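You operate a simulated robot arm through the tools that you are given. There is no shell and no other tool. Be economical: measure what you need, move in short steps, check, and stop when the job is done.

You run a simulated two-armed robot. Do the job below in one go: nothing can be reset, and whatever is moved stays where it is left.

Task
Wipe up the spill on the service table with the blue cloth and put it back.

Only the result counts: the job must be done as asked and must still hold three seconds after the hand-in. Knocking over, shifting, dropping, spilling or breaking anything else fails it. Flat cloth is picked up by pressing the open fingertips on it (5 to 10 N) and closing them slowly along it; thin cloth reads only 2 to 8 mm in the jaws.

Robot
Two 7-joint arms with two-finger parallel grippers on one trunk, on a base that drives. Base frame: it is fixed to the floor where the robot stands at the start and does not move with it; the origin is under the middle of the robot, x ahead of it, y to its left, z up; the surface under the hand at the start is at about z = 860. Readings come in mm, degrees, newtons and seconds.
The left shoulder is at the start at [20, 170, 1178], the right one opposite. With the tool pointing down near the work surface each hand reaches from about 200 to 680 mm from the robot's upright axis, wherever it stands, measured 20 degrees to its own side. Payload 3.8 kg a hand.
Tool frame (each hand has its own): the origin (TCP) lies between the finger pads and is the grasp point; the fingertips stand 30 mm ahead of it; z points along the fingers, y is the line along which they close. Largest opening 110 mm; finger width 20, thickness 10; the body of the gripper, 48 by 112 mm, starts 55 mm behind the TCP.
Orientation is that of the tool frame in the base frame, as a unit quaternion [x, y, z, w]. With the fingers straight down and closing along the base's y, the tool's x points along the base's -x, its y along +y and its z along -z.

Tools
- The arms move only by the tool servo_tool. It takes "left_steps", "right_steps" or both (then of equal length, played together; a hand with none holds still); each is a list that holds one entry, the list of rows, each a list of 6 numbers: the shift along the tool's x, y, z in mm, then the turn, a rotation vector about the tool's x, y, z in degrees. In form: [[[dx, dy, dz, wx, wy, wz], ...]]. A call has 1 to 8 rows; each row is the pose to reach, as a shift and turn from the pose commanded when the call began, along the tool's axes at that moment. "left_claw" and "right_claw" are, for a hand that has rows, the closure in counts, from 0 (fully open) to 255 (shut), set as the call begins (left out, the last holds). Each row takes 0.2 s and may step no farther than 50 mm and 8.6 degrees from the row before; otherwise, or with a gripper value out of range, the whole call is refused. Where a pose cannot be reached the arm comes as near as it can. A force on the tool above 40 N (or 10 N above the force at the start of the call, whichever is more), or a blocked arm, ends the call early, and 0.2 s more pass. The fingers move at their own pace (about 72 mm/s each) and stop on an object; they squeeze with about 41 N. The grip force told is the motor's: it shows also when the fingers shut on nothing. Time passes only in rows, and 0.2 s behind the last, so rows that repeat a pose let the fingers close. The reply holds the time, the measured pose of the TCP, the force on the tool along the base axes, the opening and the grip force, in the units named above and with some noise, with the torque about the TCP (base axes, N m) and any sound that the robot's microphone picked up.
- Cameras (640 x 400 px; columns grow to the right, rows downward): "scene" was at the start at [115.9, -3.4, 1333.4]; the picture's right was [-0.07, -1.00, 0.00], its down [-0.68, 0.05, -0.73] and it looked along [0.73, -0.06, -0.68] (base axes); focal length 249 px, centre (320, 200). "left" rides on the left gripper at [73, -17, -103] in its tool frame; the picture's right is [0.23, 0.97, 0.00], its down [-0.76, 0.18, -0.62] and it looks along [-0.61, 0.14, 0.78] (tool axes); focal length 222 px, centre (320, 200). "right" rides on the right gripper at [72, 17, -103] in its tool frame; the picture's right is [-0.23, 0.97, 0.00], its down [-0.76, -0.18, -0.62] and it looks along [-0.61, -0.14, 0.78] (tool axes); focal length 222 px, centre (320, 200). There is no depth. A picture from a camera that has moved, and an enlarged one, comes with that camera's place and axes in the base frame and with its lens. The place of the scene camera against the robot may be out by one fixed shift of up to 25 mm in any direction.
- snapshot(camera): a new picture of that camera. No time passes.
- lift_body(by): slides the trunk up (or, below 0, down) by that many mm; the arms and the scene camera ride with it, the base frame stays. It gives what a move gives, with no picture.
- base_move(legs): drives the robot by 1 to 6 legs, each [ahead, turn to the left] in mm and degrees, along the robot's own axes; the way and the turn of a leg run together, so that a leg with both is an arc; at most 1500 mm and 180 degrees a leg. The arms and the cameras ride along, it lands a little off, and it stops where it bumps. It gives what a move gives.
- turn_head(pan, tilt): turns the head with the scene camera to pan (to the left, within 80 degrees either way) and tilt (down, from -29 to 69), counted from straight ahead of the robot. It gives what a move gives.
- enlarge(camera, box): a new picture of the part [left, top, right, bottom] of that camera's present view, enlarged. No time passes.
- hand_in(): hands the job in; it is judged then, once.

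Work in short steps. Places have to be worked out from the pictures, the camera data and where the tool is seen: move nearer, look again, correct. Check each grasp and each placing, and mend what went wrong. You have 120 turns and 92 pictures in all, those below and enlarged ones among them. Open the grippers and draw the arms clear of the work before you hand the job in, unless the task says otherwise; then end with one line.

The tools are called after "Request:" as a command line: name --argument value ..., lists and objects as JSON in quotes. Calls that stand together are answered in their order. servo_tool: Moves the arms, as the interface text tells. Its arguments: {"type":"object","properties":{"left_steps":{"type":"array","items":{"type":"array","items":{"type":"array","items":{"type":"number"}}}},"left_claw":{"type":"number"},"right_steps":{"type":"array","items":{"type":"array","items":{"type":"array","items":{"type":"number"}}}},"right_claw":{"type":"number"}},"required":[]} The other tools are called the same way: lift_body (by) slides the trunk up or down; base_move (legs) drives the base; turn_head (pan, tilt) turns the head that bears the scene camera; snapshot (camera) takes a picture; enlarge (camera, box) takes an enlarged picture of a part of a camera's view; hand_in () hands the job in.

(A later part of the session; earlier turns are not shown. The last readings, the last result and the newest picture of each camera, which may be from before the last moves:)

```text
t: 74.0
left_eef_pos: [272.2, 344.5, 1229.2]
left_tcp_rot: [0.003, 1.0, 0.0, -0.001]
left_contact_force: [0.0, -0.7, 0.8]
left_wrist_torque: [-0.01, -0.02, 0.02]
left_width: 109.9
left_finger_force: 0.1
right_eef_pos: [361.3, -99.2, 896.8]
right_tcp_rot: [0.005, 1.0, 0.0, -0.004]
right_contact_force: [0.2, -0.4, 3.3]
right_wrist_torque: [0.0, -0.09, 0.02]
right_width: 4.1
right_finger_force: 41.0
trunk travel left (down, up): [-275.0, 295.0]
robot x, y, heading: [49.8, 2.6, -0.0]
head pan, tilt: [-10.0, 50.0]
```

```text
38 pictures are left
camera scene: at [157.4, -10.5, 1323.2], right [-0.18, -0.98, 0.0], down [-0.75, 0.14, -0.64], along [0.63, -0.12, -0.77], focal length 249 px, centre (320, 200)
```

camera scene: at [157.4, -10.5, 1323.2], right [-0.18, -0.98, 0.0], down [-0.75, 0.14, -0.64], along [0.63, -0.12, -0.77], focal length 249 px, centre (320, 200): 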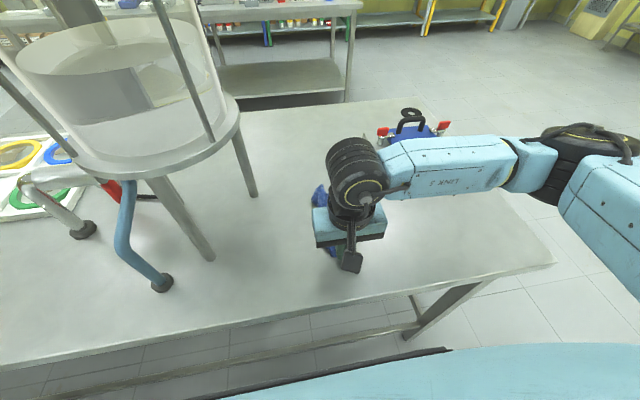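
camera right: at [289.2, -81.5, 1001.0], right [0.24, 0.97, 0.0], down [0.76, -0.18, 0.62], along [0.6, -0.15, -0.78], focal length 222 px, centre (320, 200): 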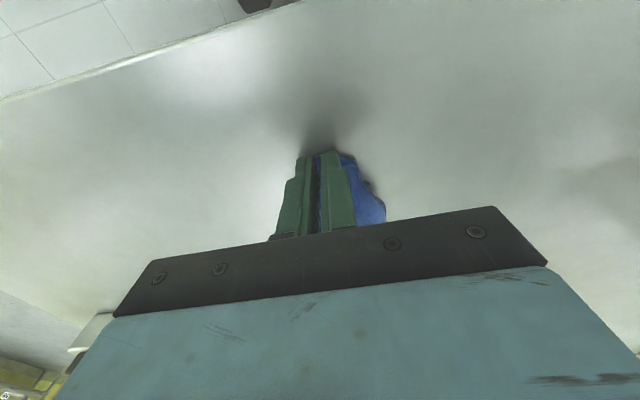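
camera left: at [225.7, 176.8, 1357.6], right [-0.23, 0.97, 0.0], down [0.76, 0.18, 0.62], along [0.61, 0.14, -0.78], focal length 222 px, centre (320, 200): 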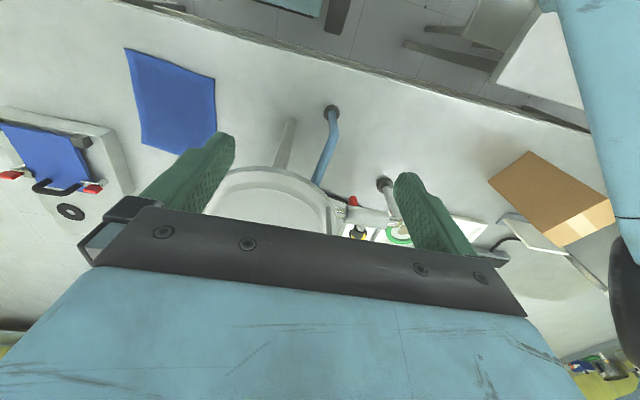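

It is down at x≈361. I press lightly, open slowly to spread the bunch, then lift clear and look.

Request:
servo_tool --right_steps '[[[0, 0, 1, 0, 0, 0], [0, 0, 1, 0, 0, 0], [0, 0, 1, 0, 0, 0]]]' --right_claw 215

Request:
servo_tool --right_steps '[[[0, 0, -15, 0, 0, 0], [0, 0, -55, 0, 0, 0], [0, -15, -95, 0, 0, 0], [-15, -45, -125, 0, 0, 0], [-35, -85, -145, 0, 0, 0], [-65, -120, -155, 0, 0, 0]]]' --right_claw 190

Request:
enlarge --camera "scene" --box '[240, 150, 440, 290]'

```text
t: 74.8
left_eef_pos: [272.5, 344.6, 1228.9]
left_tcp_rot: [0.003, 1.0, 0.0, 0.0]
left_contact_force: [0.0, -0.1, 0.1]
left_wrist_torque: [-0.02, 0.01, -0.01]
left_width: 110.0
left_finger_force: 0.1
right_eef_pos: [361.6, -100.2, 895.8]
right_tcp_rot: [0.005, 1.0, 0.001, -0.003]
right_contact_force: [0.0, 1.0, 2.3]
right_wrist_torque: [0.0, -0.03, -0.03]
right_width: 16.9
right_finger_force: 0.1
trunk travel left (down, up): [-275.0, 295.0]
robot x, y, heading: [47.5, 3.5, -0.4]
head pan, tilt: [-10.0, 50.0]
```

```text
t: 76.2
left_eef_pos: [272.5, 343.0, 1228.3]
left_tcp_rot: [0.003, 1.0, 0.0, -0.001]
left_contact_force: [0.8, -1.1, 0.2]
left_wrist_torque: [0.0, 0.0, 0.0]
left_width: 110.0
left_finger_force: 0.1
right_eef_pos: [423.7, -222.3, 1051.9]
right_tcp_rot: [0.003, 1.0, 0.0, -0.003]
right_contact_force: [-0.2, -1.1, -0.3]
right_wrist_torque: [-0.01, 0.01, -0.02]
right_width: 27.8
right_finger_force: 0.1
trunk travel left (down, up): [-275.0, 295.0]
robot x, y, heading: [46.8, 2.6, -0.3]
head pan, tilt: [-10.0, 50.0]
```

```text
2.86 times, centred on (340, 220) of scene
camera zoom: at [157.8, -11.0, 1323.1], right [-0.18, -0.98, 0.0], down [-0.75, 0.14, -0.64], along [0.63, -0.12, -0.77], focal length 711 px, centre (263, 143)
```

zoom: 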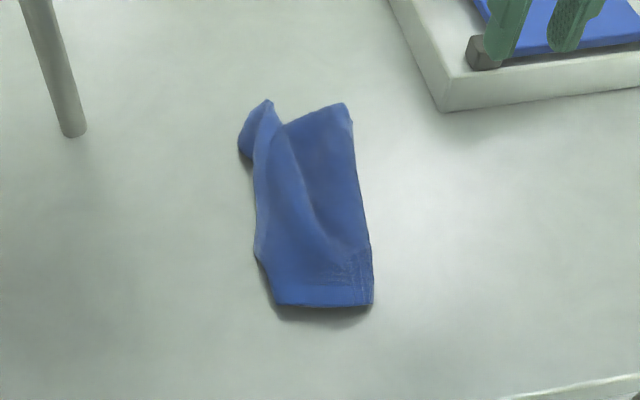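

The position is right, but the cloth lies folded about in half lengthwise. I look closer to see which way it is folded.

Request:
enlarge --camera "scene" --box '[300, 180, 400, 260]'

Request:
servo_tool --right_steps '[[[20, 20, 20, 0, 0, 0], [40, 40, 20, 0, 0, 0], [50, 50, 20, 0, 0, 0]]]'

Request:
snapshot --camera "right"

```text
5.00 times, centred on (350, 220) of scene
camera zoom: at [157.8, -11.0, 1323.1], right [-0.18, -0.98, 0.0], down [-0.75, 0.14, -0.64], along [0.63, -0.12, -0.77], focal length 1244 px, centre (170, 100)
```

zoom: 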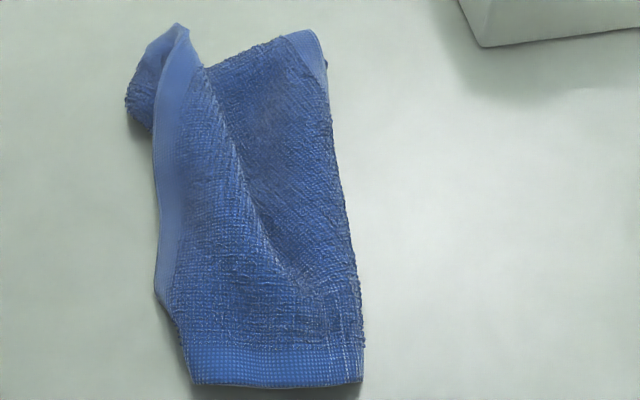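

```text
t: 77.0
left_eef_pos: [271.8, 343.8, 1228.5]
left_tcp_rot: [0.002, 1.0, 0.001, 0.0]
left_contact_force: [-0.2, 0.2, 0.0]
left_wrist_torque: [-0.02, 0.02, 0.0]
left_width: 110.0
left_finger_force: 0.0
right_eef_pos: [374.4, -169.8, 1033.8]
right_tcp_rot: [0.006, 1.0, -0.001, -0.003]
right_contact_force: [0.3, 0.0, -0.7]
right_wrist_torque: [0.0, -0.01, 0.0]
right_width: 28.0
right_finger_force: 0.0
trunk travel left (down, up): [-275.0, 295.0]
robot x, y, heading: [47.6, 4.8, -0.5]
head pan, tilt: [-10.0, 50.0]
```

```text
35 pictures are left
camera right: at [302.8, -152.3, 1136.6], right [0.24, 0.97, 0.0], down [0.76, -0.18, 0.62], along [0.6, -0.15, -0.79], focal length 222 px, centre (320, 200)
```

right: 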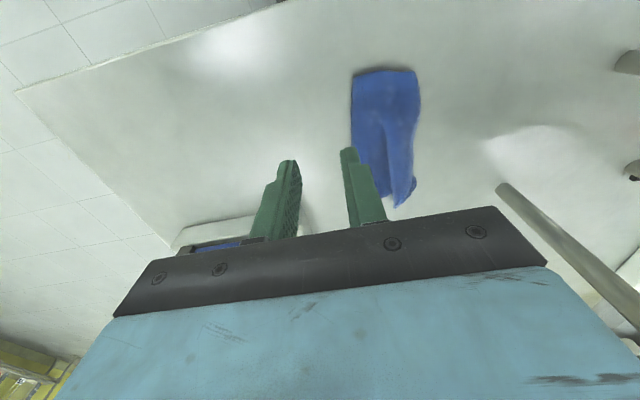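

The left border hem lies on top and the right half is tucked underneath, so I can open it like a book: take the top layer's left hem over to the right. For that I turn the right gripper by −90° so it closes along x.

Request:
servo_tool --right_steps '[[[0, 0, -10, 0, 0, -8.4], [0, 0, -20, 0, 0, -16.8], [0, 0, -30, 0, 0, -25.2], [0, 0, -40, 0, 0, -33.6], [-10, 0, -50, 0, 0, -42], [-20, 0, -50, 0, 0, -50.4], [-30, 0, -50, 0, 0, -58.8], [-40, 0, -50, 0, 0, -67.2]]]'

Request:
servo_tool --right_steps '[[[0, 0, 0, 0, 0, -8], [0, 0, 0, 0, 0, -16], [0, 0, 0, 0, 0, -22.8], [0, 0, 0, 0, 0, -22.8]]]'

Request:
snapshot --camera "right"

Request:
snapshot --camera "scene"

```text
t: 78.8
left_eef_pos: [271.3, 344.1, 1228.4]
left_tcp_rot: [0.002, 1.0, 0.0, -0.001]
left_contact_force: [1.0, 0.7, 0.0]
left_wrist_torque: [0.01, 0.02, -0.03]
left_width: 109.9
left_finger_force: 0.0
right_eef_pos: [417.2, -171.5, 1080.8]
right_tcp_rot: [-0.552, 0.834, 0.002, -0.002]
right_contact_force: [-0.2, -0.1, 0.5]
right_wrist_torque: [0.04, -0.01, 0.0]
right_width: 28.0
right_finger_force: 0.2
trunk travel left (down, up): [-275.0, 295.0]
robot x, y, heading: [46.1, 0.9, -0.5]
head pan, tilt: [-10.0, 50.0]
```

```text
t: 79.8
left_eef_pos: [274.3, 343.8, 1228.4]
left_tcp_rot: [0.003, 1.0, 0.0, -0.002]
left_contact_force: [0.1, -0.3, 0.4]
left_wrist_torque: [0.0, 0.03, -0.02]
left_width: 110.0
left_finger_force: 0.0
right_eef_pos: [345.1, -144.8, 1091.1]
right_tcp_rot: [-0.692, 0.722, 0.003, -0.001]
right_contact_force: [1.3, -0.2, 0.6]
right_wrist_torque: [0.03, 0.04, 0.04]
right_width: 28.1
right_finger_force: 0.1
right hand out of reach, approached as far as the arm can: row 1, 2, 3, 4
trunk travel left (down, up): [-275.0, 295.0]
robot x, y, heading: [48.7, -0.3, -0.4]
head pan, tilt: [-10.0, 50.0]
```

```text
34 pictures are left
camera right: at [325.8, -216.2, 1195.3], right [-0.96, 0.27, 0.01], down [0.22, 0.75, 0.62], along [0.16, 0.6, -0.78], focal length 222 px, centre (320, 200)
```

right: 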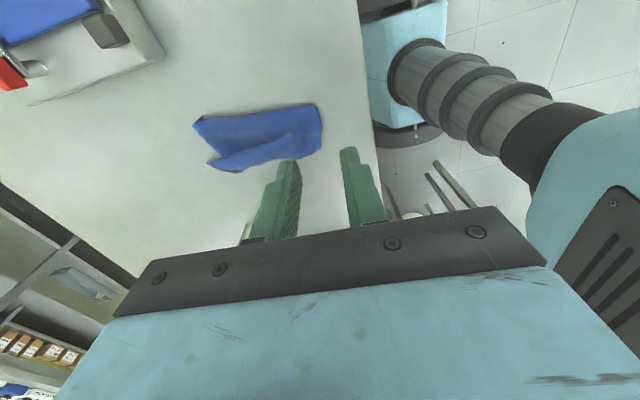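

```text
33 pictures are left
camera scene: at [159.2, -10.6, 1323.0], right [-0.18, -0.98, 0.0], down [-0.75, 0.14, -0.64], along [0.63, -0.12, -0.77], focal length 249 px, centre (320, 200)
```

scene: 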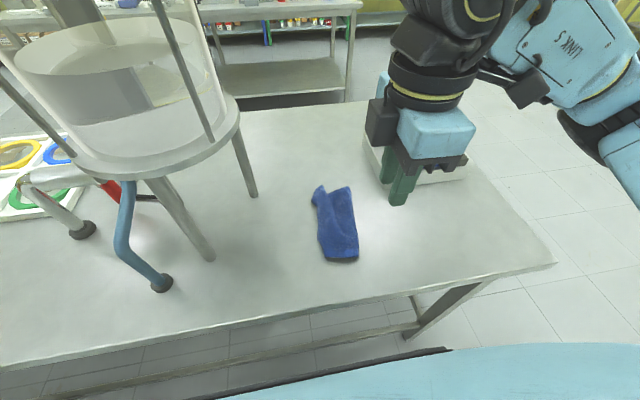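

The gripper is turned (about −88°) and the hem is seen at about (434, −63). I go down over the hem at about (440, −76).

Request:
servo_tool --right_steps '[[[-15, -20, 10, 0, 0, 0], [-35, -45, 25, 0, 0, 0], [-55, -70, 50, 0, 0, 0], [-73, -92, 85, 0, 0, 0], [-73, -92, 125, 0, 0, 0], [-73, -92, 165, 0, 0, 0], [-73, -92, 180, 0, 0, 0], [-73, -92, 188, 0, 0, 0]]]' --right_claw 145

Request:
snapshot --camera "right"

Request:
enlarge --camera "scene" --box '[260, 140, 440, 270]'

```text
t: 81.6
left_eef_pos: [272.8, 342.8, 1228.7]
left_tcp_rot: [0.002, 1.0, 0.001, -0.001]
left_contact_force: [0.3, 0.2, -0.1]
left_wrist_torque: [0.03, -0.01, -0.02]
left_width: 110.1
left_finger_force: 0.1
right_eef_pos: [364.4, -78.3, 958.6]
right_tcp_rot: [0.713, -0.7, 0.035, -0.012]
right_contact_force: [-0.6, -1.4, -0.5]
right_wrist_torque: [0.01, 0.0, 0.02]
right_width: 47.5
right_finger_force: 0.0
right hand out of reach, approached as far as the arm can: row 1, 2, 3, 4, 5, 6, 7, 8
trunk travel left (down, up): [-275.0, 295.0]
robot x, y, heading: [47.3, -0.6, -0.3]
head pan, tilt: [-10.0, 50.0]
```

```text
32 pictures are left
camera right: at [342.3, -146.5, 1063.6], right [-0.98, 0.21, -0.07], down [0.12, 0.78, 0.61], along [0.18, 0.58, -0.79], focal length 222 px, centre (320, 200)
```

right: 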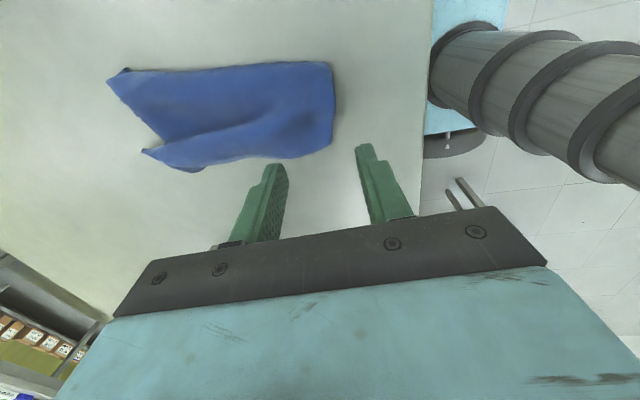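

```text
3.08 times, centred on (350, 205) of scene
camera zoom: at [157.6, -12.0, 1323.1], right [-0.18, -0.98, 0.0], down [-0.75, 0.14, -0.64], along [0.63, -0.11, -0.77], focal length 765 px, centre (228, 185)
```

zoom: 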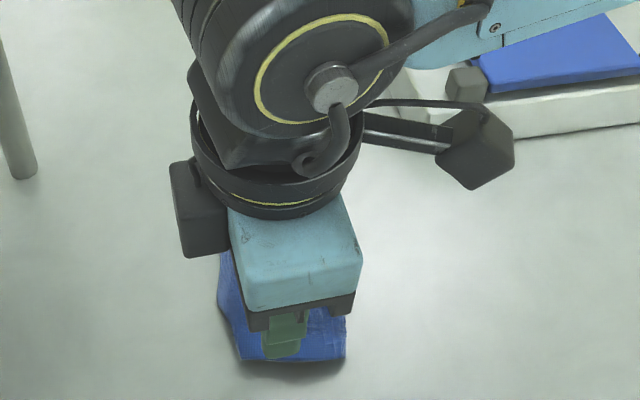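

The wrist hits its limit at that turn. I rise and turn back by about 35° to get free of the limit.

Request:
servo_tool --right_steps '[[[0, 0, -15, 0, 0, 7], [0, -10, -30, 0, 0, 14], [0, -20, -45, 0, 0, 21], [0, -30, -50, 0, 0, 28], [0, -40, -50, 0, 0, 35], [0, -60, -50, 0, 0, 35]]]'

```text
t: 83.0
left_eef_pos: [272.2, 344.2, 1228.2]
left_tcp_rot: [0.002, 1.0, -0.001, -0.001]
left_contact_force: [-0.8, -0.9, 0.2]
left_wrist_torque: [0.0, 0.02, 0.01]
left_width: 109.8
left_finger_force: 0.1
right_eef_pos: [419.7, -81.9, 1012.9]
right_tcp_rot: [-0.469, 0.883, -0.031, 0.021]
right_contact_force: [0.3, 0.2, 0.0]
right_wrist_torque: [-0.04, -0.01, -0.03]
right_width: 47.2
right_finger_force: 0.1
trunk travel left (down, up): [-275.0, 295.0]
robot x, y, heading: [49.5, -3.2, -0.4]
head pan, tilt: [-10.0, 50.0]
```

I level out the small tilt and move down to about (440, −77, 905).

Request:
servo_tool --right_steps '[[[-7, -3, 20, -4.3, 0.5, 0], [-14.4, -5.7, 45, -4.3, 0.5, 0], [-14.4, -5.7, 75, -4.3, 0.5, 0], [-14.4, -5.7, 100, -4.3, 0.5, 0], [-14.4, -5.7, 108.8, -4.3, 0.5, 0]]]'

Request:
snapshot --camera "right"

```text
t: 84.2
left_eef_pos: [272.8, 344.2, 1228.0]
left_tcp_rot: [0.003, 1.0, 0.0, 0.0]
left_contact_force: [0.9, 0.6, 0.5]
left_wrist_torque: [-0.04, 0.0, 0.0]
left_width: 109.8
left_finger_force: 0.1
right_eef_pos: [443.2, -78.9, 903.9]
right_tcp_rot: [-0.47, 0.883, 0.0, 0.0]
right_contact_force: [0.3, -0.1, 0.5]
right_wrist_torque: [-0.03, -0.01, -0.01]
right_width: 47.4
right_finger_force: 0.0
trunk travel left (down, up): [-275.0, 295.0]
robot x, y, heading: [48.7, 1.4, -0.2]
head pan, tilt: [-10.0, 50.0]
```

```text
30 pictures are left
camera right: at [388.7, -129.7, 1007.6], right [-0.68, 0.73, 0.0], down [0.57, 0.53, 0.62], along [0.46, 0.42, -0.78], focal length 222 px, centre (320, 200)
```

right: 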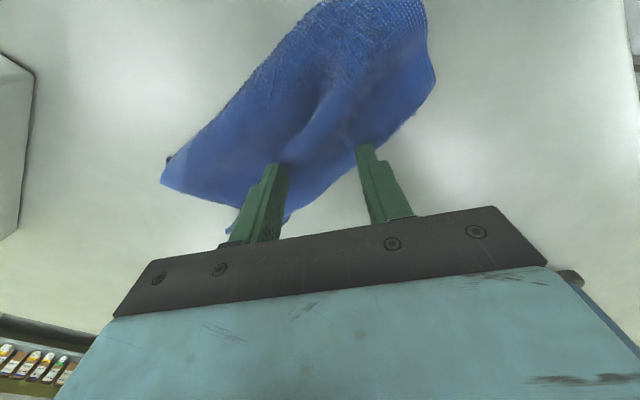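

Finger A is close to the hem edge, so I shift 5 mm to the right and press.

Request:
servo_tool --right_steps '[[[4.1, -2.8, 3, 0, 0, 0], [4.1, -2.8, 6, 0, 0, 0], [4.1, -2.8, 8.5, 0, 0, 0], [4.1, -2.8, 8.5, 0, 0, 0]]]'

```text
t: 85.2
left_eef_pos: [270.7, 344.2, 1228.7]
left_tcp_rot: [0.002, 1.0, 0.0, 0.0]
left_contact_force: [-0.4, -0.4, 0.3]
left_wrist_torque: [-0.01, -0.02, -0.02]
left_width: 110.0
left_finger_force: 0.1
right_eef_pos: [441.4, -83.6, 896.4]
right_tcp_rot: [-0.47, 0.883, -0.001, 0.002]
right_contact_force: [-0.4, -0.2, 20.7]
right_wrist_torque: [-0.22, -0.51, -0.03]
right_width: 47.3
right_finger_force: 0.1
trunk travel left (down, up): [-275.0, 295.0]
robot x, y, heading: [54.3, 1.1, -0.3]
head pan, tilt: [-10.0, 50.0]
```

All the force is on one finger, where there are more layers. I ease off and tilt 4° so both fingers touch.

Request:
servo_tool --right_steps '[[[0, 0, -1.5, 2, 0, 0], [0, 0, -1, 4, 0, 0], [0, 0, -1, 4, 0, 0]]]'

```text
t: 86.0
left_eef_pos: [270.6, 344.0, 1229.2]
left_tcp_rot: [0.002, 1.0, 0.0, 0.0]
left_contact_force: [-0.3, 0.2, 0.2]
left_wrist_torque: [0.02, -0.02, 0.01]
left_width: 109.9
left_finger_force: 0.0
right_eef_pos: [440.1, -82.5, 896.5]
right_tcp_rot: [-0.469, 0.882, -0.031, 0.017]
right_contact_force: [-2.4, 2.3, 15.1]
right_wrist_torque: [0.06, -0.03, 0.02]
right_width: 47.0
right_finger_force: 0.1
trunk travel left (down, up): [-275.0, 295.0]
robot x, y, heading: [47.1, 3.5, -0.6]
head pan, tilt: [-10.0, 50.0]
```

Balanced now, with 15 N. I ease slightly and close slowly.

Request:
servo_tool --right_steps '[[[0, 0, -0.8, 0, 0, 0], [0, 0, -0.8, 0, 0, 0]]]' --right_claw 172

Request:
servo_tool --right_steps '[[[0, 0, 0, 0, 0, 0], [0, 0, 0, 0, 0, 0]]]' --right_claw 200

Request:
servo_tool --right_steps '[[[0, 0, 0, 0, 0, 0], [0, 0, 0, 0, 0, 0]]]' --right_claw 225

Request:
servo_tool --right_steps '[[[0, 0, 0, 0, 0, 0], [0, 0, 0, 0, 0, 0], [0, 0, 0, 0, 0, 0]]]' --right_claw 255

Request:
snapshot --camera "right"

```text
t: 86.6
left_eef_pos: [272.1, 344.0, 1227.6]
left_tcp_rot: [0.002, 1.0, 0.0, -0.001]
left_contact_force: [-0.1, 0.1, -0.5]
left_wrist_torque: [-0.01, -0.04, -0.01]
left_width: 110.0
left_finger_force: 0.1
right_eef_pos: [441.9, -85.3, 896.9]
right_tcp_rot: [-0.469, 0.883, -0.032, 0.016]
right_contact_force: [2.0, 0.4, 8.4]
right_wrist_torque: [-0.05, -0.22, -0.02]
right_width: 36.5
right_finger_force: 0.6
trunk travel left (down, up): [-275.0, 295.0]
robot x, y, heading: [52.5, -0.3, -0.3]
head pan, tilt: [-10.0, 50.0]
```

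```text
t: 87.2
left_eef_pos: [272.3, 345.2, 1228.4]
left_tcp_rot: [0.003, 1.0, 0.0, 0.0]
left_contact_force: [-0.2, 0.5, 0.8]
left_wrist_torque: [0.01, 0.01, -0.02]
left_width: 110.2
left_finger_force: 0.1
right_eef_pos: [439.6, -83.2, 896.1]
right_tcp_rot: [-0.47, 0.882, -0.031, 0.016]
right_contact_force: [-0.9, -0.2, 9.3]
right_wrist_torque: [-0.05, -0.1, -0.01]
right_width: 23.7
right_finger_force: 0.2
trunk travel left (down, up): [-275.0, 295.0]
robot x, y, heading: [49.0, 0.3, -0.3]
head pan, tilt: [-10.0, 50.0]
```

```text
t: 87.8
left_eef_pos: [272.7, 343.7, 1228.7]
left_tcp_rot: [0.003, 1.0, 0.0, -0.001]
left_contact_force: [0.7, 0.3, 0.1]
left_wrist_torque: [-0.04, -0.05, -0.01]
left_width: 110.1
left_finger_force: 0.0
right_eef_pos: [440.3, -83.4, 895.3]
right_tcp_rot: [-0.469, 0.882, -0.031, 0.016]
right_contact_force: [-0.8, 0.7, 10.3]
right_wrist_torque: [-0.03, -0.15, 0.04]
right_width: 15.4
right_finger_force: 2.6
trunk travel left (down, up): [-275.0, 295.0]
robot x, y, heading: [51.3, -2.2, -0.3]
head pan, tilt: [-10.0, 50.0]
```

```text
t: 88.6
left_eef_pos: [271.8, 344.2, 1229.1]
left_tcp_rot: [0.002, 1.0, 0.001, -0.002]
left_contact_force: [-0.2, -0.1, -0.2]
left_wrist_torque: [0.01, -0.02, -0.02]
left_width: 110.1
left_finger_force: 0.0
right_eef_pos: [441.8, -84.5, 896.2]
right_tcp_rot: [-0.469, 0.882, -0.031, 0.016]
right_contact_force: [1.9, -1.2, 13.0]
right_wrist_torque: [0.0, -0.15, 0.0]
right_width: 7.9
right_finger_force: 40.6
trunk travel left (down, up): [-275.0, 295.0]
robot x, y, heading: [50.6, 3.7, -0.5]
head pan, tilt: [-10.0, 50.0]
```

```text
29 pictures are left
camera right: at [380.3, -130.3, 998.5], right [-0.68, 0.73, -0.07], down [0.54, 0.56, 0.63], along [0.5, 0.39, -0.77], focal length 222 px, centre (320, 200)
```

right: 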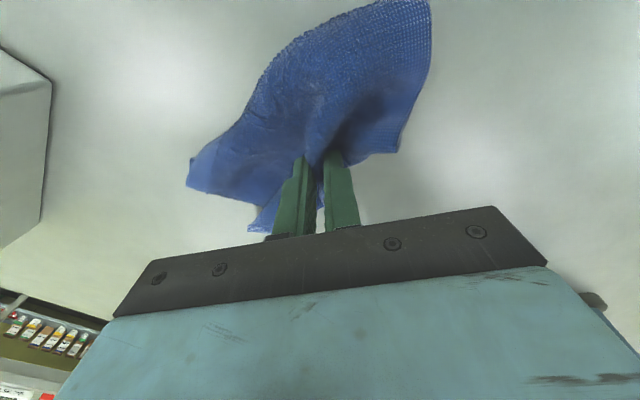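

It reads 7.9 mm, possibly both layers. I lift 50 mm and look at what came along.

Request:
servo_tool --right_steps '[[[0, 0, -15, 0, 0, 0], [0, 0, -30, 0, 0, 0], [0, 0, -50, 0, 0, 0], [0, 0, -70, 0, 0, 0]]]'

Request:
snapshot --camera "right"

Request:
enlarge --camera "scene" --box '[260, 140, 440, 270]'

```text
t: 89.6
left_eef_pos: [272.5, 343.7, 1227.8]
left_tcp_rot: [0.003, 1.0, 0.0, -0.001]
left_contact_force: [-0.1, 0.2, -0.2]
left_wrist_torque: [0.0, 0.0, -0.02]
left_width: 110.0
left_finger_force: 0.1
right_eef_pos: [437.3, -82.2, 965.1]
right_tcp_rot: [-0.469, 0.882, -0.032, 0.015]
right_contact_force: [-0.6, 0.1, -1.1]
right_wrist_torque: [-0.01, 0.05, 0.03]
right_width: 7.0
right_finger_force: 40.9
trunk travel left (down, up): [-275.0, 295.0]
robot x, y, heading: [50.4, -0.6, -0.5]
head pan, tilt: [-10.0, 50.0]
```

```text
28 pictures are left
camera right: at [376.3, -127.6, 1065.8], right [-0.68, 0.73, -0.07], down [0.54, 0.56, 0.63], along [0.5, 0.39, -0.77], focal length 222 px, centre (320, 200)
```

right: 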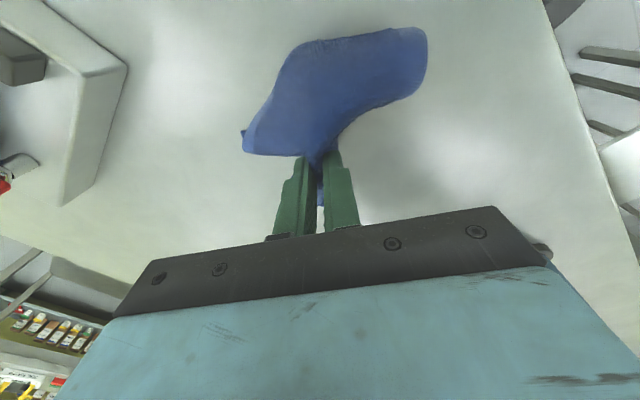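

```text
3.08 times, centred on (350, 205) of scene
camera zoom: at [157.4, -10.5, 1323.2], right [-0.18, -0.98, 0.0], down [-0.75, 0.14, -0.64], along [0.63, -0.12, -0.77], focal length 765 px, centre (228, 185)
```

zoom: 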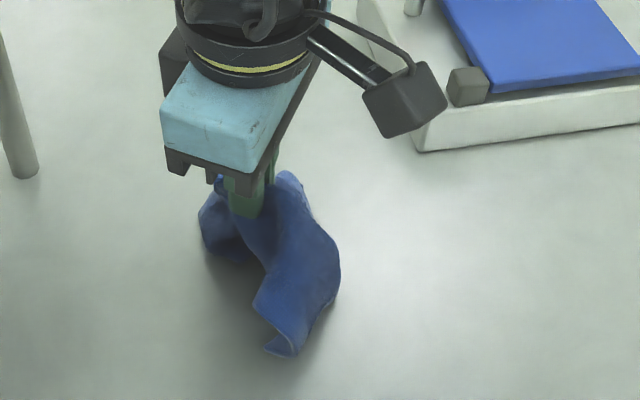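

Both layers came up. I raise it fully to see how it hangs.

Request:
servo_tool --right_steps '[[[0, 0, -40, 0, 0, 0], [0, 0, -80, 0, 0, 0], [0, 0, -110, -4, 0, 0], [0, 0, -110, -4, 0, 0], [0, 0, -110, -4, 0, 0]]]'

Request:
enlarge --camera "scene" --box '[260, 120, 440, 250]'

Request:
snapshot --camera "right"

```text
t: 90.8
left_eef_pos: [273.1, 344.8, 1228.5]
left_tcp_rot: [0.003, 1.0, 0.0, -0.001]
left_contact_force: [0.4, -0.8, 0.2]
left_wrist_torque: [-0.01, 0.01, -0.03]
left_width: 110.1
left_finger_force: 0.0
right_eef_pos: [428.8, -79.2, 1071.4]
right_tcp_rot: [-0.47, 0.883, 0.0, -0.001]
right_contact_force: [-0.4, -0.8, -0.8]
right_wrist_torque: [-0.05, -0.07, 0.0]
right_width: 7.0
right_finger_force: 40.9
trunk travel left (down, up): [-275.0, 295.0]
robot x, y, heading: [49.0, 1.0, -0.6]
head pan, tilt: [-10.0, 50.0]
```

```text
3.08 times, centred on (350, 185) of scene
camera zoom: at [157.5, -10.6, 1323.1], right [-0.18, -0.98, 0.0], down [-0.75, 0.14, -0.64], along [0.63, -0.12, -0.77], focal length 765 px, centre (228, 246)
```

zoom: 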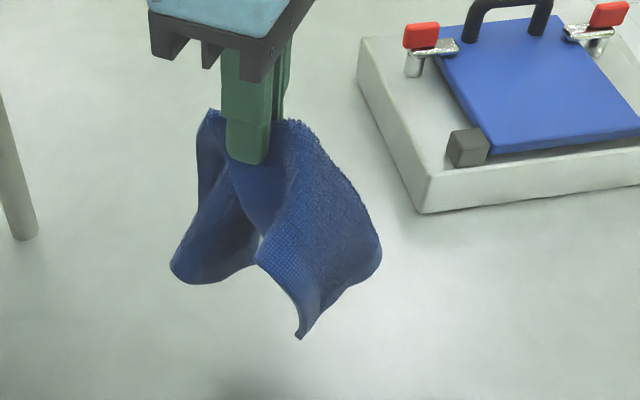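

```text
25 pictures are left
camera right: at [373.3, -129.3, 1175.2], right [-0.68, 0.73, 0.0], down [0.57, 0.53, 0.62], along [0.46, 0.42, -0.78], focal length 222 px, centre (320, 200)
```

right: 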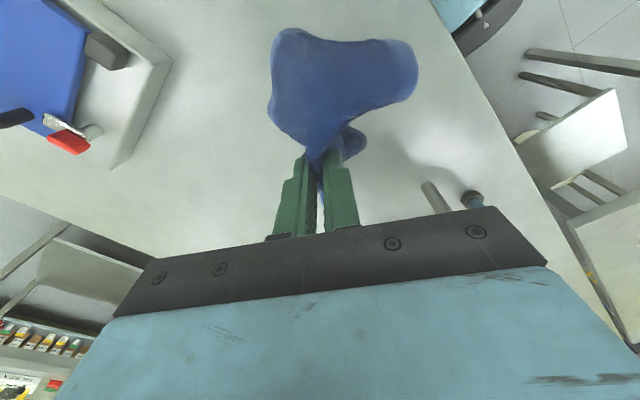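

It now hangs like a tent from near its middle, which is good for setting down so it spreads around. I move over the original centre (450, −95) and lower slowly straight down.

Request:
servo_tool --right_steps '[[[1, -26, 10, 0, 0, 0], [1, -26, 30, 0, 0, 0], [1, -26, 50, 0, 0, 0], [1, -26, 70, 0, 0, 0], [1, -26, 90, 0, 0, 0], [1, -26, 110, 0, 0, 0]]]'

Request:
enlarge --camera "scene" --box '[260, 120, 440, 270]'

```text
t: 92.2
left_eef_pos: [273.2, 343.3, 1228.4]
left_tcp_rot: [0.003, 1.0, 0.0, 0.0]
left_contact_force: [-0.6, -0.1, -0.2]
left_wrist_torque: [-0.01, -0.01, 0.0]
left_width: 109.8
left_finger_force: 0.0
right_eef_pos: [452.6, -96.1, 965.0]
right_tcp_rot: [-0.469, 0.883, 0.0, 0.0]
right_contact_force: [0.3, 0.1, -0.9]
right_wrist_torque: [-0.05, -0.03, 0.04]
right_width: 6.8
right_finger_force: 40.8
trunk travel left (down, up): [-275.0, 295.0]
robot x, y, heading: [47.0, 3.9, -0.7]
head pan, tilt: [-10.0, 50.0]
```

```text
2.67 times, centred on (350, 195) of scene
camera zoom: at [157.5, -10.6, 1323.1], right [-0.18, -0.98, 0.0], down [-0.75, 0.14, -0.64], along [0.63, -0.12, -0.77], focal length 663 px, centre (240, 213)
```

zoom: 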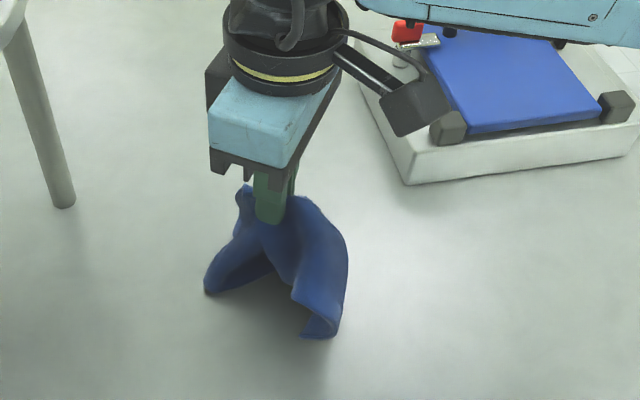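

The skirts spread outward nicely. I continue down and then release low.

Request:
servo_tool --right_steps '[[[0, 0, 12, 0, 0, 0], [0, 0, 24, 0, 0, 0], [0, 0, 36, 0, 0, 0], [0, 0, 48, 0, 0, 0], [0, 0, 56, 0, 0, 0]]]'

Request:
servo_tool --right_steps '[[[0, 0, 0, 0, 0, 0], [0, 0, 0, 0, 0, 0], [0, 0, 0, 0, 0, 0]]]' --right_claw 200

Request:
servo_tool --right_steps '[[[0, 0, -40, 0, 0, 0], [0, 0, -80, 0, 0, 0], [0, 0, -120, 0, 0, 0], [45, 0, -130, 0, 0, 0], [90, 0, -130, 0, 0, 0], [130, 0, -130, 0, 0, 0]]]'

Request:
enlarge --camera "scene" --box '[260, 140, 440, 270]'

Request:
snapshot --camera "right"

```text
t: 93.4
left_eef_pos: [272.4, 345.0, 1229.4]
left_tcp_rot: [0.002, 1.0, 0.0, -0.001]
left_contact_force: [0.0, 0.2, 0.0]
left_wrist_torque: [-0.03, 0.05, -0.01]
left_width: 110.0
left_finger_force: 0.0
right_eef_pos: [451.2, -92.7, 911.0]
right_tcp_rot: [-0.469, 0.883, -0.001, 0.0]
right_contact_force: [-1.1, -0.7, 0.9]
right_wrist_torque: [-0.08, -0.07, 0.04]
right_width: 7.3
right_finger_force: 40.5
trunk travel left (down, up): [-275.0, 295.0]
robot x, y, heading: [51.2, 0.3, -0.6]
head pan, tilt: [-10.0, 50.0]
```

```text
t: 94.2
left_eef_pos: [272.6, 344.8, 1228.7]
left_tcp_rot: [0.002, 1.0, 0.0, -0.001]
left_contact_force: [-1.0, 0.1, 0.0]
left_wrist_torque: [-0.01, 0.01, 0.02]
left_width: 110.2
left_finger_force: 0.1
right_eef_pos: [451.3, -93.9, 908.9]
right_tcp_rot: [-0.47, 0.883, 0.0, -0.001]
right_contact_force: [-0.6, 0.4, 0.1]
right_wrist_torque: [0.01, -0.04, -0.05]
right_width: 23.7
right_finger_force: 0.0
trunk travel left (down, up): [-275.0, 295.0]
robot x, y, heading: [47.8, 5.8, -0.3]
head pan, tilt: [-10.0, 50.0]
```

```text
t: 95.6
left_eef_pos: [270.9, 342.6, 1228.8]
left_tcp_rot: [0.003, 1.0, 0.001, -0.001]
left_contact_force: [0.2, -0.7, -0.9]
left_wrist_torque: [0.02, 0.03, 0.02]
left_width: 109.8
left_finger_force: 0.1
right_eef_pos: [376.7, -199.7, 1040.4]
right_tcp_rot: [-0.47, 0.883, 0.001, 0.0]
right_contact_force: [0.7, 0.4, 0.5]
right_wrist_torque: [0.01, -0.01, -0.03]
right_width: 23.6
right_finger_force: 0.1
trunk travel left (down, up): [-275.0, 295.0]
robot x, y, heading: [48.8, -2.0, -0.3]
head pan, tilt: [-10.0, 50.0]
```

```text
3.08 times, centred on (350, 205) of scene
camera zoom: at [156.8, -11.5, 1323.2], right [-0.18, -0.98, 0.0], down [-0.75, 0.14, -0.64], along [0.63, -0.12, -0.77], focal length 765 px, centre (228, 185)
```

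zoom: 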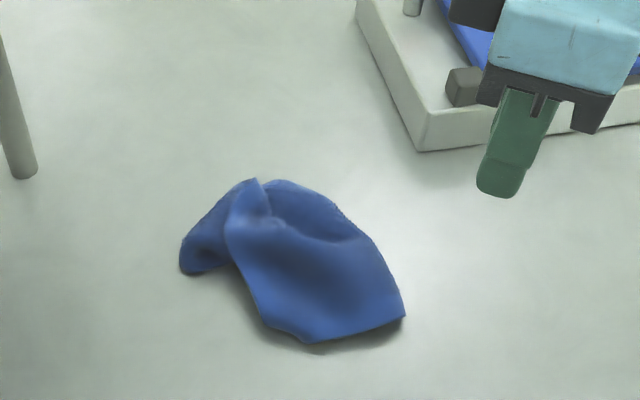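

```text
22 pictures are left
camera right: at [322.4, -250.5, 1143.9], right [-0.68, 0.73, 0.0], down [0.57, 0.53, 0.62], along [0.46, 0.42, -0.78], focal length 222 px, centre (320, 200)
```

right: 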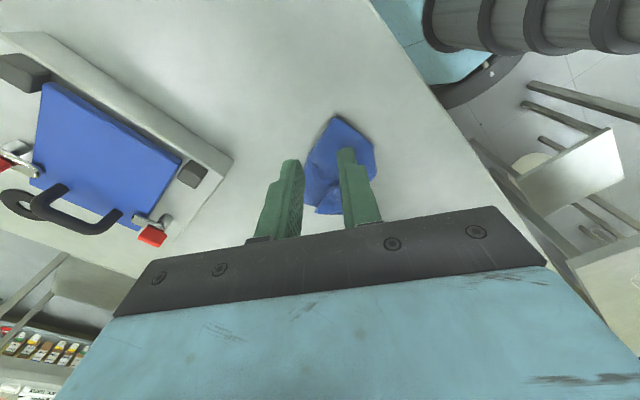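

It is back in its place but rather bunched, with its centroid near (430, −113). I turn the gripper straight again and look, in order to pull the far part ahead and spread it out.

Request:
servo_tool --right_steps '[[[0, 0, 0, 0, 0, 8], [0, 0, 0, 0, 0, 16], [0, 0, 0, 0, 0, 24], [-10, -10, 0, 0, 0, 32], [-20, -20, 0, 0, 0, 40], [-30, -30, 0, 0, 0, 48], [-40, -30, 0, 0, 0, 56]]]'

Request:
snapshot --camera "right"

Request:
enlarge --camera "scene" --box '[290, 170, 400, 255]'

```text
t: 97.2
left_eef_pos: [272.7, 343.8, 1229.8]
left_tcp_rot: [0.003, 1.0, 0.0, -0.001]
left_contact_force: [0.9, 1.1, 0.2]
left_wrist_torque: [-0.02, -0.01, 0.01]
left_width: 109.8
left_finger_force: 0.0
right_eef_pos: [424.9, -184.7, 1041.4]
right_tcp_rot: [0.003, 1.0, -0.001, -0.001]
right_contact_force: [0.6, -1.1, -0.3]
right_wrist_torque: [0.01, -0.03, -0.05]
right_width: 23.7
right_finger_force: 0.1
trunk travel left (down, up): [-275.0, 295.0]
robot x, y, heading: [47.6, -1.3, -0.4]
head pan, tilt: [-10.0, 50.0]
```

```text
21 pictures are left
camera right: at [352.9, -167.8, 1144.0], right [0.23, 0.97, 0.0], down [0.76, -0.18, 0.62], along [0.61, -0.14, -0.78], focal length 222 px, centre (320, 200)
```

right: 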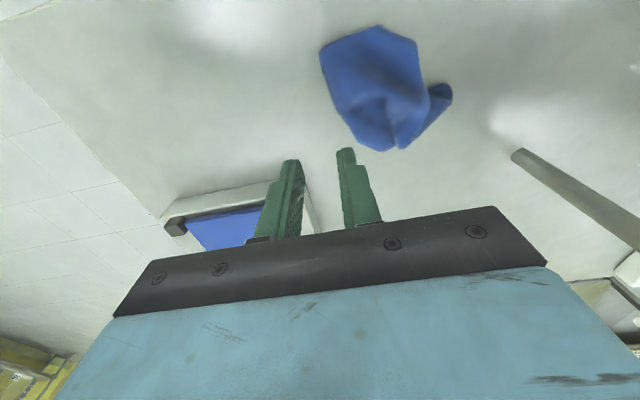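

```text
4.71 times, centred on (345, 212) of scene
camera zoom: at [157.6, -10.3, 1323.1], right [-0.18, -0.98, 0.0], down [-0.75, 0.14, -0.64], along [0.63, -0.12, -0.77], focal length 1170 px, centre (202, 141)
```

zoom: 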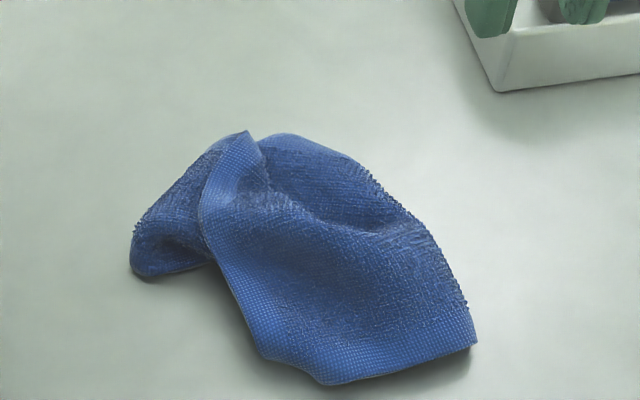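

It is still a book fold: the top layer's hem corner lies near (385, −105) and the fold runs along y≈−175. I take the near-left corner region of the top layer at (386, −112) and will flip it over to the right.

Request:
servo_tool --right_steps '[[[10, 20, 15, 0, 0, 0], [20, 40, 40, 0, 0, 0], [30, 60, 75, 0, 0, 0], [39, 73, 110, 0, 0, 0], [39, 73, 130, 0, 0, 0], [39, 73, 138, 0, 0, 0]]]' --right_claw 180

Request:
snapshot --camera "right"

Request:
servo_tool --right_steps '[[[0, 0, 3, 0, 0, 0], [0, 0, 6, 0, 0, 0], [0, 0, 8, 0, 0, 0], [0, 0, 8, 0, 0, 0]]]'

```text
t: 98.6
left_eef_pos: [272.6, 343.3, 1229.1]
left_tcp_rot: [0.003, 1.0, 0.0, -0.001]
left_contact_force: [-0.6, 0.3, -0.8]
left_wrist_torque: [-0.01, -0.01, -0.01]
left_width: 109.9
left_finger_force: 0.0
right_eef_pos: [386.1, -112.8, 902.2]
right_tcp_rot: [-0.001, 1.0, 0.0, 0.0]
right_contact_force: [0.2, 0.9, 0.2]
right_wrist_torque: [-0.01, 0.02, 0.02]
right_width: 32.2
right_finger_force: 0.1
trunk travel left (down, up): [-275.0, 295.0]
robot x, y, heading: [48.2, 0.1, -0.3]
head pan, tilt: [-10.0, 50.0]
```

```text
19 pictures are left
camera right: at [313.8, -95.7, 1005.9], right [0.23, 0.97, 0.0], down [0.76, -0.18, 0.62], along [0.61, -0.14, -0.78], focal length 222 px, centre (320, 200)
```

right: 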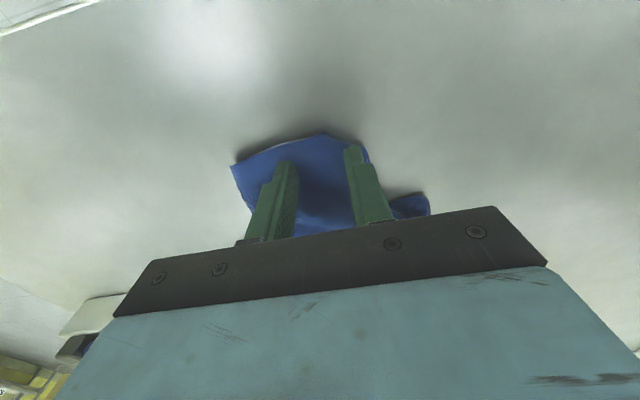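

```text
t: 99.6
left_eef_pos: [271.3, 344.4, 1228.8]
left_tcp_rot: [0.003, 1.0, 0.0, -0.001]
left_contact_force: [0.3, 0.2, -0.3]
left_wrist_torque: [-0.02, -0.01, 0.03]
left_width: 109.9
left_finger_force: 0.1
right_eef_pos: [387.4, -112.1, 895.6]
right_tcp_rot: [0.001, 1.0, 0.0, 0.002]
right_contact_force: [0.9, -1.9, 12.0]
right_wrist_torque: [-0.16, -0.05, -0.01]
right_width: 32.3
right_finger_force: 0.0
trunk travel left (down, up): [-275.0, 295.0]
robot x, y, heading: [51.4, 0.2, -0.4]
head pan, tilt: [-10.0, 50.0]
```

Force sits mainly on the right finger (two layers there). I tilt 3° to balance and close slowly.

Request:
servo_tool --right_steps '[[[0, 0, -1, 3, 0, 0], [0, 0, -1, 3, 0, 0], [0, 0, -1, 3, 0, 0]]]'

Request:
servo_tool --right_steps '[[[0, 0, 0, 0, 0, 0], [0, 0, 0, 0, 0, 0]]]' --right_claw 205

Request:
servo_tool --right_steps '[[[0, 0, 0, 0, 0, 0], [0, 0, 0, 0, 0, 0]]]' --right_claw 228

Request:
servo_tool --right_steps '[[[0, 0, 0, 0, 0, 0], [0, 0, 0, 0, 0, 0], [0, 0, 0, 0, 0, 0]]]' --right_claw 255

Request:
servo_tool --right_steps '[[[0, 0, -15, -3, 0, 0], [0, 0, -30, -3, 0, 0], [0, -5, -50, -3, 0, 0], [0, -15, -65, -3, 0, 0]]]'

Request:
enlarge --camera "scene" --box '[260, 140, 440, 270]'

```text
t: 100.4
left_eef_pos: [271.7, 344.3, 1228.9]
left_tcp_rot: [0.002, 1.0, 0.0, 0.0]
left_contact_force: [-0.6, -0.9, 0.8]
left_wrist_torque: [-0.01, 0.01, -0.04]
left_width: 110.2
left_finger_force: 0.1
right_eef_pos: [385.5, -111.4, 895.1]
right_tcp_rot: [0.0, 1.0, -0.027, 0.0]
right_contact_force: [0.2, 0.8, 8.2]
right_wrist_torque: [0.12, -0.07, -0.02]
right_width: 32.2
right_finger_force: 0.0
trunk travel left (down, up): [-275.0, 295.0]
robot x, y, heading: [49.8, -1.3, -0.1]
head pan, tilt: [-10.0, 50.0]
```

```text
t: 101.0
left_eef_pos: [272.8, 344.2, 1229.9]
left_tcp_rot: [0.002, 1.0, 0.001, -0.001]
left_contact_force: [-0.1, 0.4, -0.1]
left_wrist_torque: [-0.02, -0.01, -0.01]
left_width: 110.0
left_finger_force: 0.0
right_eef_pos: [386.1, -112.0, 894.5]
right_tcp_rot: [0.0, 1.0, -0.026, 0.0]
right_contact_force: [-1.5, -0.3, 7.9]
right_wrist_torque: [0.01, -0.02, 0.02]
right_width: 20.9
right_finger_force: 0.0
trunk travel left (down, up): [-275.0, 295.0]
robot x, y, heading: [48.1, 0.3, -0.6]
head pan, tilt: [-10.0, 50.0]
```

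```text
t: 101.6
left_eef_pos: [271.2, 344.5, 1227.8]
left_tcp_rot: [0.002, 1.0, 0.0, -0.001]
left_contact_force: [0.3, 0.8, -0.2]
left_wrist_torque: [-0.01, -0.01, 0.0]
left_width: 109.9
left_finger_force: 0.1
right_eef_pos: [385.5, -112.4, 895.5]
right_tcp_rot: [0.0, 1.0, -0.027, 0.0]
right_contact_force: [0.8, -0.4, 7.7]
right_wrist_torque: [0.01, -0.05, 0.01]
right_width: 11.7
right_finger_force: 0.0
trunk travel left (down, up): [-275.0, 295.0]
robot x, y, heading: [42.0, 0.5, -0.4]
head pan, tilt: [-10.0, 50.0]
```

```text
t: 102.4
left_eef_pos: [270.8, 344.1, 1229.1]
left_tcp_rot: [0.002, 1.0, 0.0, -0.001]
left_contact_force: [-0.3, 1.0, -0.5]
left_wrist_torque: [-0.01, 0.01, -0.04]
left_width: 110.0
left_finger_force: 0.1
right_eef_pos: [385.9, -111.6, 895.3]
right_tcp_rot: [-0.001, 1.0, -0.026, 0.0]
right_contact_force: [0.9, 0.3, 10.2]
right_wrist_torque: [-0.05, 0.0, 0.06]
right_width: 4.2
right_finger_force: 41.0
trunk travel left (down, up): [-275.0, 295.0]
robot x, y, heading: [44.9, 0.2, -0.3]
head pan, tilt: [-10.0, 50.0]
```

```text
t: 103.4
left_eef_pos: [272.2, 344.4, 1229.1]
left_tcp_rot: [0.002, 1.0, 0.0, -0.001]
left_contact_force: [0.0, 0.4, 0.6]
left_wrist_torque: [0.02, 0.01, -0.03]
left_width: 110.0
left_finger_force: 0.0
right_eef_pos: [387.3, -124.9, 959.0]
right_tcp_rot: [0.0, 1.0, 0.0, -0.001]
right_contact_force: [0.2, 0.1, 0.4]
right_wrist_torque: [-0.04, -0.02, 0.04]
right_width: 3.9
right_finger_force: 40.8
trunk travel left (down, up): [-275.0, 295.0]
robot x, y, heading: [50.2, -2.4, -0.4]
head pan, tilt: [-10.0, 50.0]
```

```text
3.08 times, centred on (350, 205) of scene
camera zoom: at [157.4, -10.7, 1323.2], right [-0.18, -0.98, 0.0], down [-0.75, 0.14, -0.64], along [0.63, -0.12, -0.77], focal length 765 px, centre (228, 185)
```

zoom: 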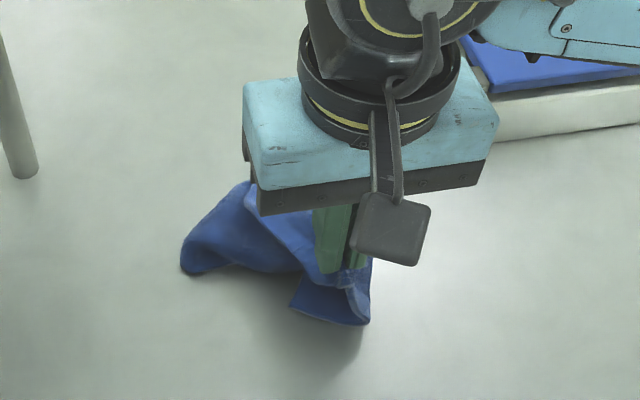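

A single layer is held (3.9 mm). I carry it over to the right and down, to open the fold.

Request:
servo_tool --right_steps '[[[-5, -20, -8, 0, 0, 0], [-10, -45, -10, 0, 0, 0], [-18, -70, 0, 0, 0, 0], [-24, -92, 18, 0, 0, 0], [-30, -112, 38, 0, 0, 0], [-33, -125, 55, 0, 0, 0], [-33, -132, 60, 0, 0, 0]]]'

Request:
enlarge --camera "scene" --box '[270, 150, 450, 280]'

```text
t: 105.0
left_eef_pos: [272.2, 345.2, 1229.0]
left_tcp_rot: [0.003, 1.0, 0.0, 0.0]
left_contact_force: [0.0, -0.7, -0.2]
left_wrist_torque: [-0.01, 0.04, -0.01]
left_width: 110.1
left_finger_force: 0.0
right_eef_pos: [420.2, -255.1, 900.5]
right_tcp_rot: [-0.001, 1.0, 0.0, 0.0]
right_contact_force: [-0.5, 0.6, 3.4]
right_wrist_torque: [0.03, -0.01, 0.02]
right_width: 3.8
right_finger_force: 41.3
trunk travel left (down, up): [-275.0, 295.0]
robot x, y, heading: [48.4, 1.7, -0.4]
head pan, tilt: [-10.0, 50.0]
```

```text
3.08 times, centred on (360, 215) of scene
camera zoom: at [157.2, -10.3, 1323.2], right [-0.18, -0.98, 0.0], down [-0.75, 0.14, -0.64], along [0.63, -0.12, -0.77], focal length 765 px, centre (197, 154)
```

zoom: 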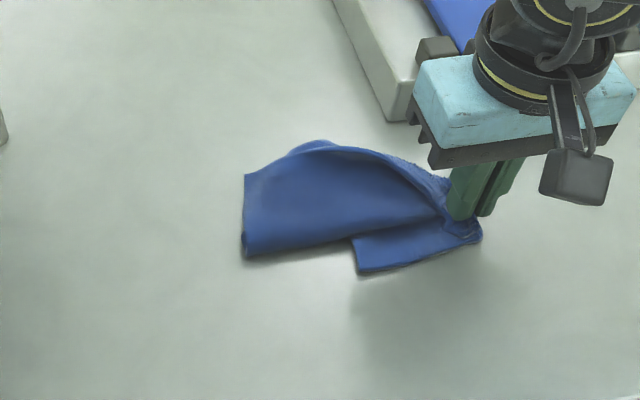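

Much more open. I set it down, release and look at it uncovered.

Request:
servo_tool --right_steps '[[[0, 0, 4, 0, 0, 0], [0, 0, 4, 0, 0, 0], [0, 0, 4, 0, 0, 0]]]' --right_claw 205

Request:
servo_tool --right_steps '[[[0, 0, -40, 0, 0, 0], [10, -5, -85, 0, 0, 0], [45, 0, -125, 0, 0, 0], [60, 0, -150, 0, 0, 0]]]' --right_claw 190

Request:
enlarge --camera "scene" --box '[280, 160, 410, 250]'

Request:
snapshot --camera "right"

```text
t: 105.8
left_eef_pos: [272.3, 344.6, 1227.8]
left_tcp_rot: [0.003, 1.0, -0.001, -0.001]
left_contact_force: [-0.2, 0.8, -0.4]
left_wrist_torque: [-0.01, 0.0, 0.0]
left_width: 109.9
left_finger_force: 0.1
right_eef_pos: [419.5, -255.0, 897.0]
right_tcp_rot: [0.001, 1.0, -0.001, 0.001]
right_contact_force: [0.6, -3.3, 14.7]
right_wrist_torque: [0.15, -0.07, -0.02]
right_width: 20.1
right_finger_force: 0.1
trunk travel left (down, up): [-275.0, 295.0]
robot x, y, heading: [48.2, -1.4, -0.2]
head pan, tilt: [-10.0, 50.0]
```

```text
refused: row 3 steps farther than a row can; nothing moved
```

```text
4.44 times, centred on (345, 205) of scene
camera zoom: at [156.8, -10.4, 1323.3], right [-0.18, -0.98, 0.0], down [-0.75, 0.14, -0.64], along [0.63, -0.12, -0.77], focal length 1106 px, centre (209, 178)
```

zoom: 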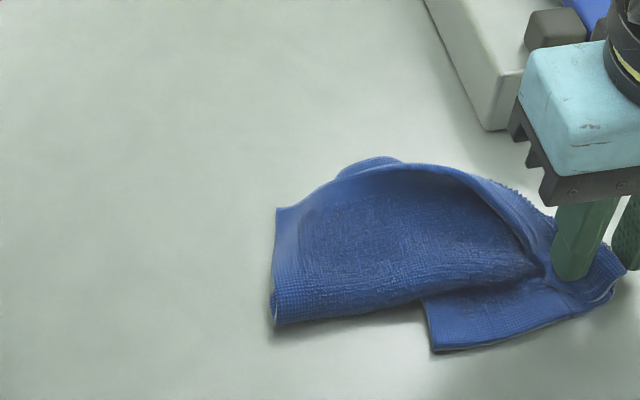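

```text
15 pictures are left
camera right: at [347.5, -238.0, 1000.5], right [0.23, 0.97, 0.0], down [0.76, -0.18, 0.62], along [0.61, -0.14, -0.78], focal length 222 px, centre (320, 200)
```

right: 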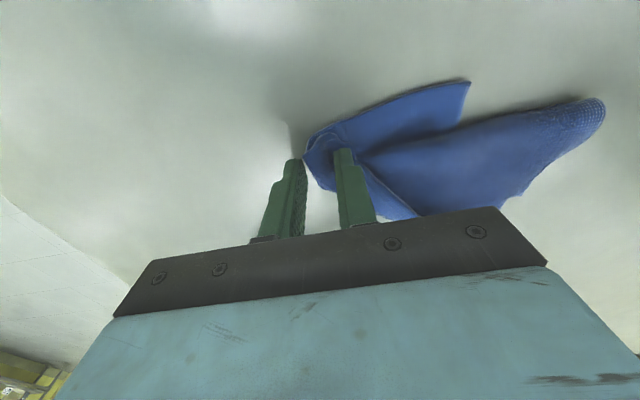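

Released; the cloth now lies to the right of its place, with a single-layer near corner at (390, −165). I pinch that corner at (400, −188) to pull it back left and near.

Request:
servo_tool --right_steps '[[[0, 0, -35, 0, 0, 0], [5, 15, -65, 0, 0, 0], [12, 40, -70, 0, 0, 0], [19, 67, -55, 0, 0, 0], [19, 67, -25, 0, 0, 0], [19, 67, -8, 0, 0, 0]]]' --right_claw 182

Request:
servo_tool --right_steps '[[[0, 0, 3, 0, 0, 0], [0, 0, 6, 0, 0, 0], [0, 0, 8, 0, 0, 0], [0, 0, 8, 0, 0, 0]]]'

Request:
snapshot --camera "right"

```text
t: 107.2
left_eef_pos: [273.0, 343.6, 1227.6]
left_tcp_rot: [0.003, 1.0, -0.001, 0.0]
left_contact_force: [-0.3, 0.0, -0.8]
left_wrist_torque: [0.02, 0.0, 0.03]
left_width: 110.0
left_finger_force: 0.0
right_eef_pos: [400.9, -187.1, 903.6]
right_tcp_rot: [0.0, 1.0, -0.001, -0.001]
right_contact_force: [-0.3, 0.2, 0.4]
right_wrist_torque: [0.0, 0.02, -0.04]
right_width: 31.4
right_finger_force: 0.1
trunk travel left (down, up): [-275.0, 295.0]
robot x, y, heading: [52.3, -1.2, -0.6]
head pan, tilt: [-10.0, 50.0]
```

```text
t: 108.2
left_eef_pos: [271.8, 343.3, 1229.2]
left_tcp_rot: [0.003, 1.0, 0.0, -0.001]
left_contact_force: [-0.6, -0.2, 0.6]
left_wrist_torque: [0.01, 0.01, 0.03]
left_width: 110.1
left_finger_force: 0.1
right_eef_pos: [401.3, -187.0, 895.4]
right_tcp_rot: [0.0, 1.0, 0.0, -0.001]
right_contact_force: [0.8, -0.3, -0.2]
right_wrist_torque: [0.03, 0.01, 0.01]
right_width: 31.4
right_finger_force: 0.1
trunk travel left (down, up): [-275.0, 295.0]
robot x, y, heading: [48.6, 0.4, -0.2]
head pan, tilt: [-10.0, 50.0]
```

```text
14 pictures are left
camera right: at [329.2, -169.7, 999.5], right [0.23, 0.97, 0.0], down [0.76, -0.18, 0.62], along [0.61, -0.14, -0.78], focal length 222 px, centre (320, 200)
```

right: 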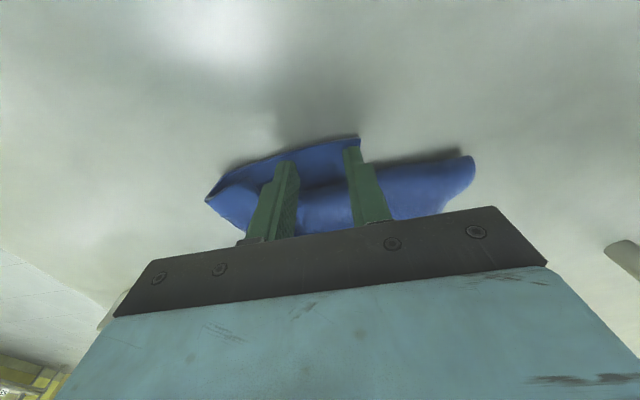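

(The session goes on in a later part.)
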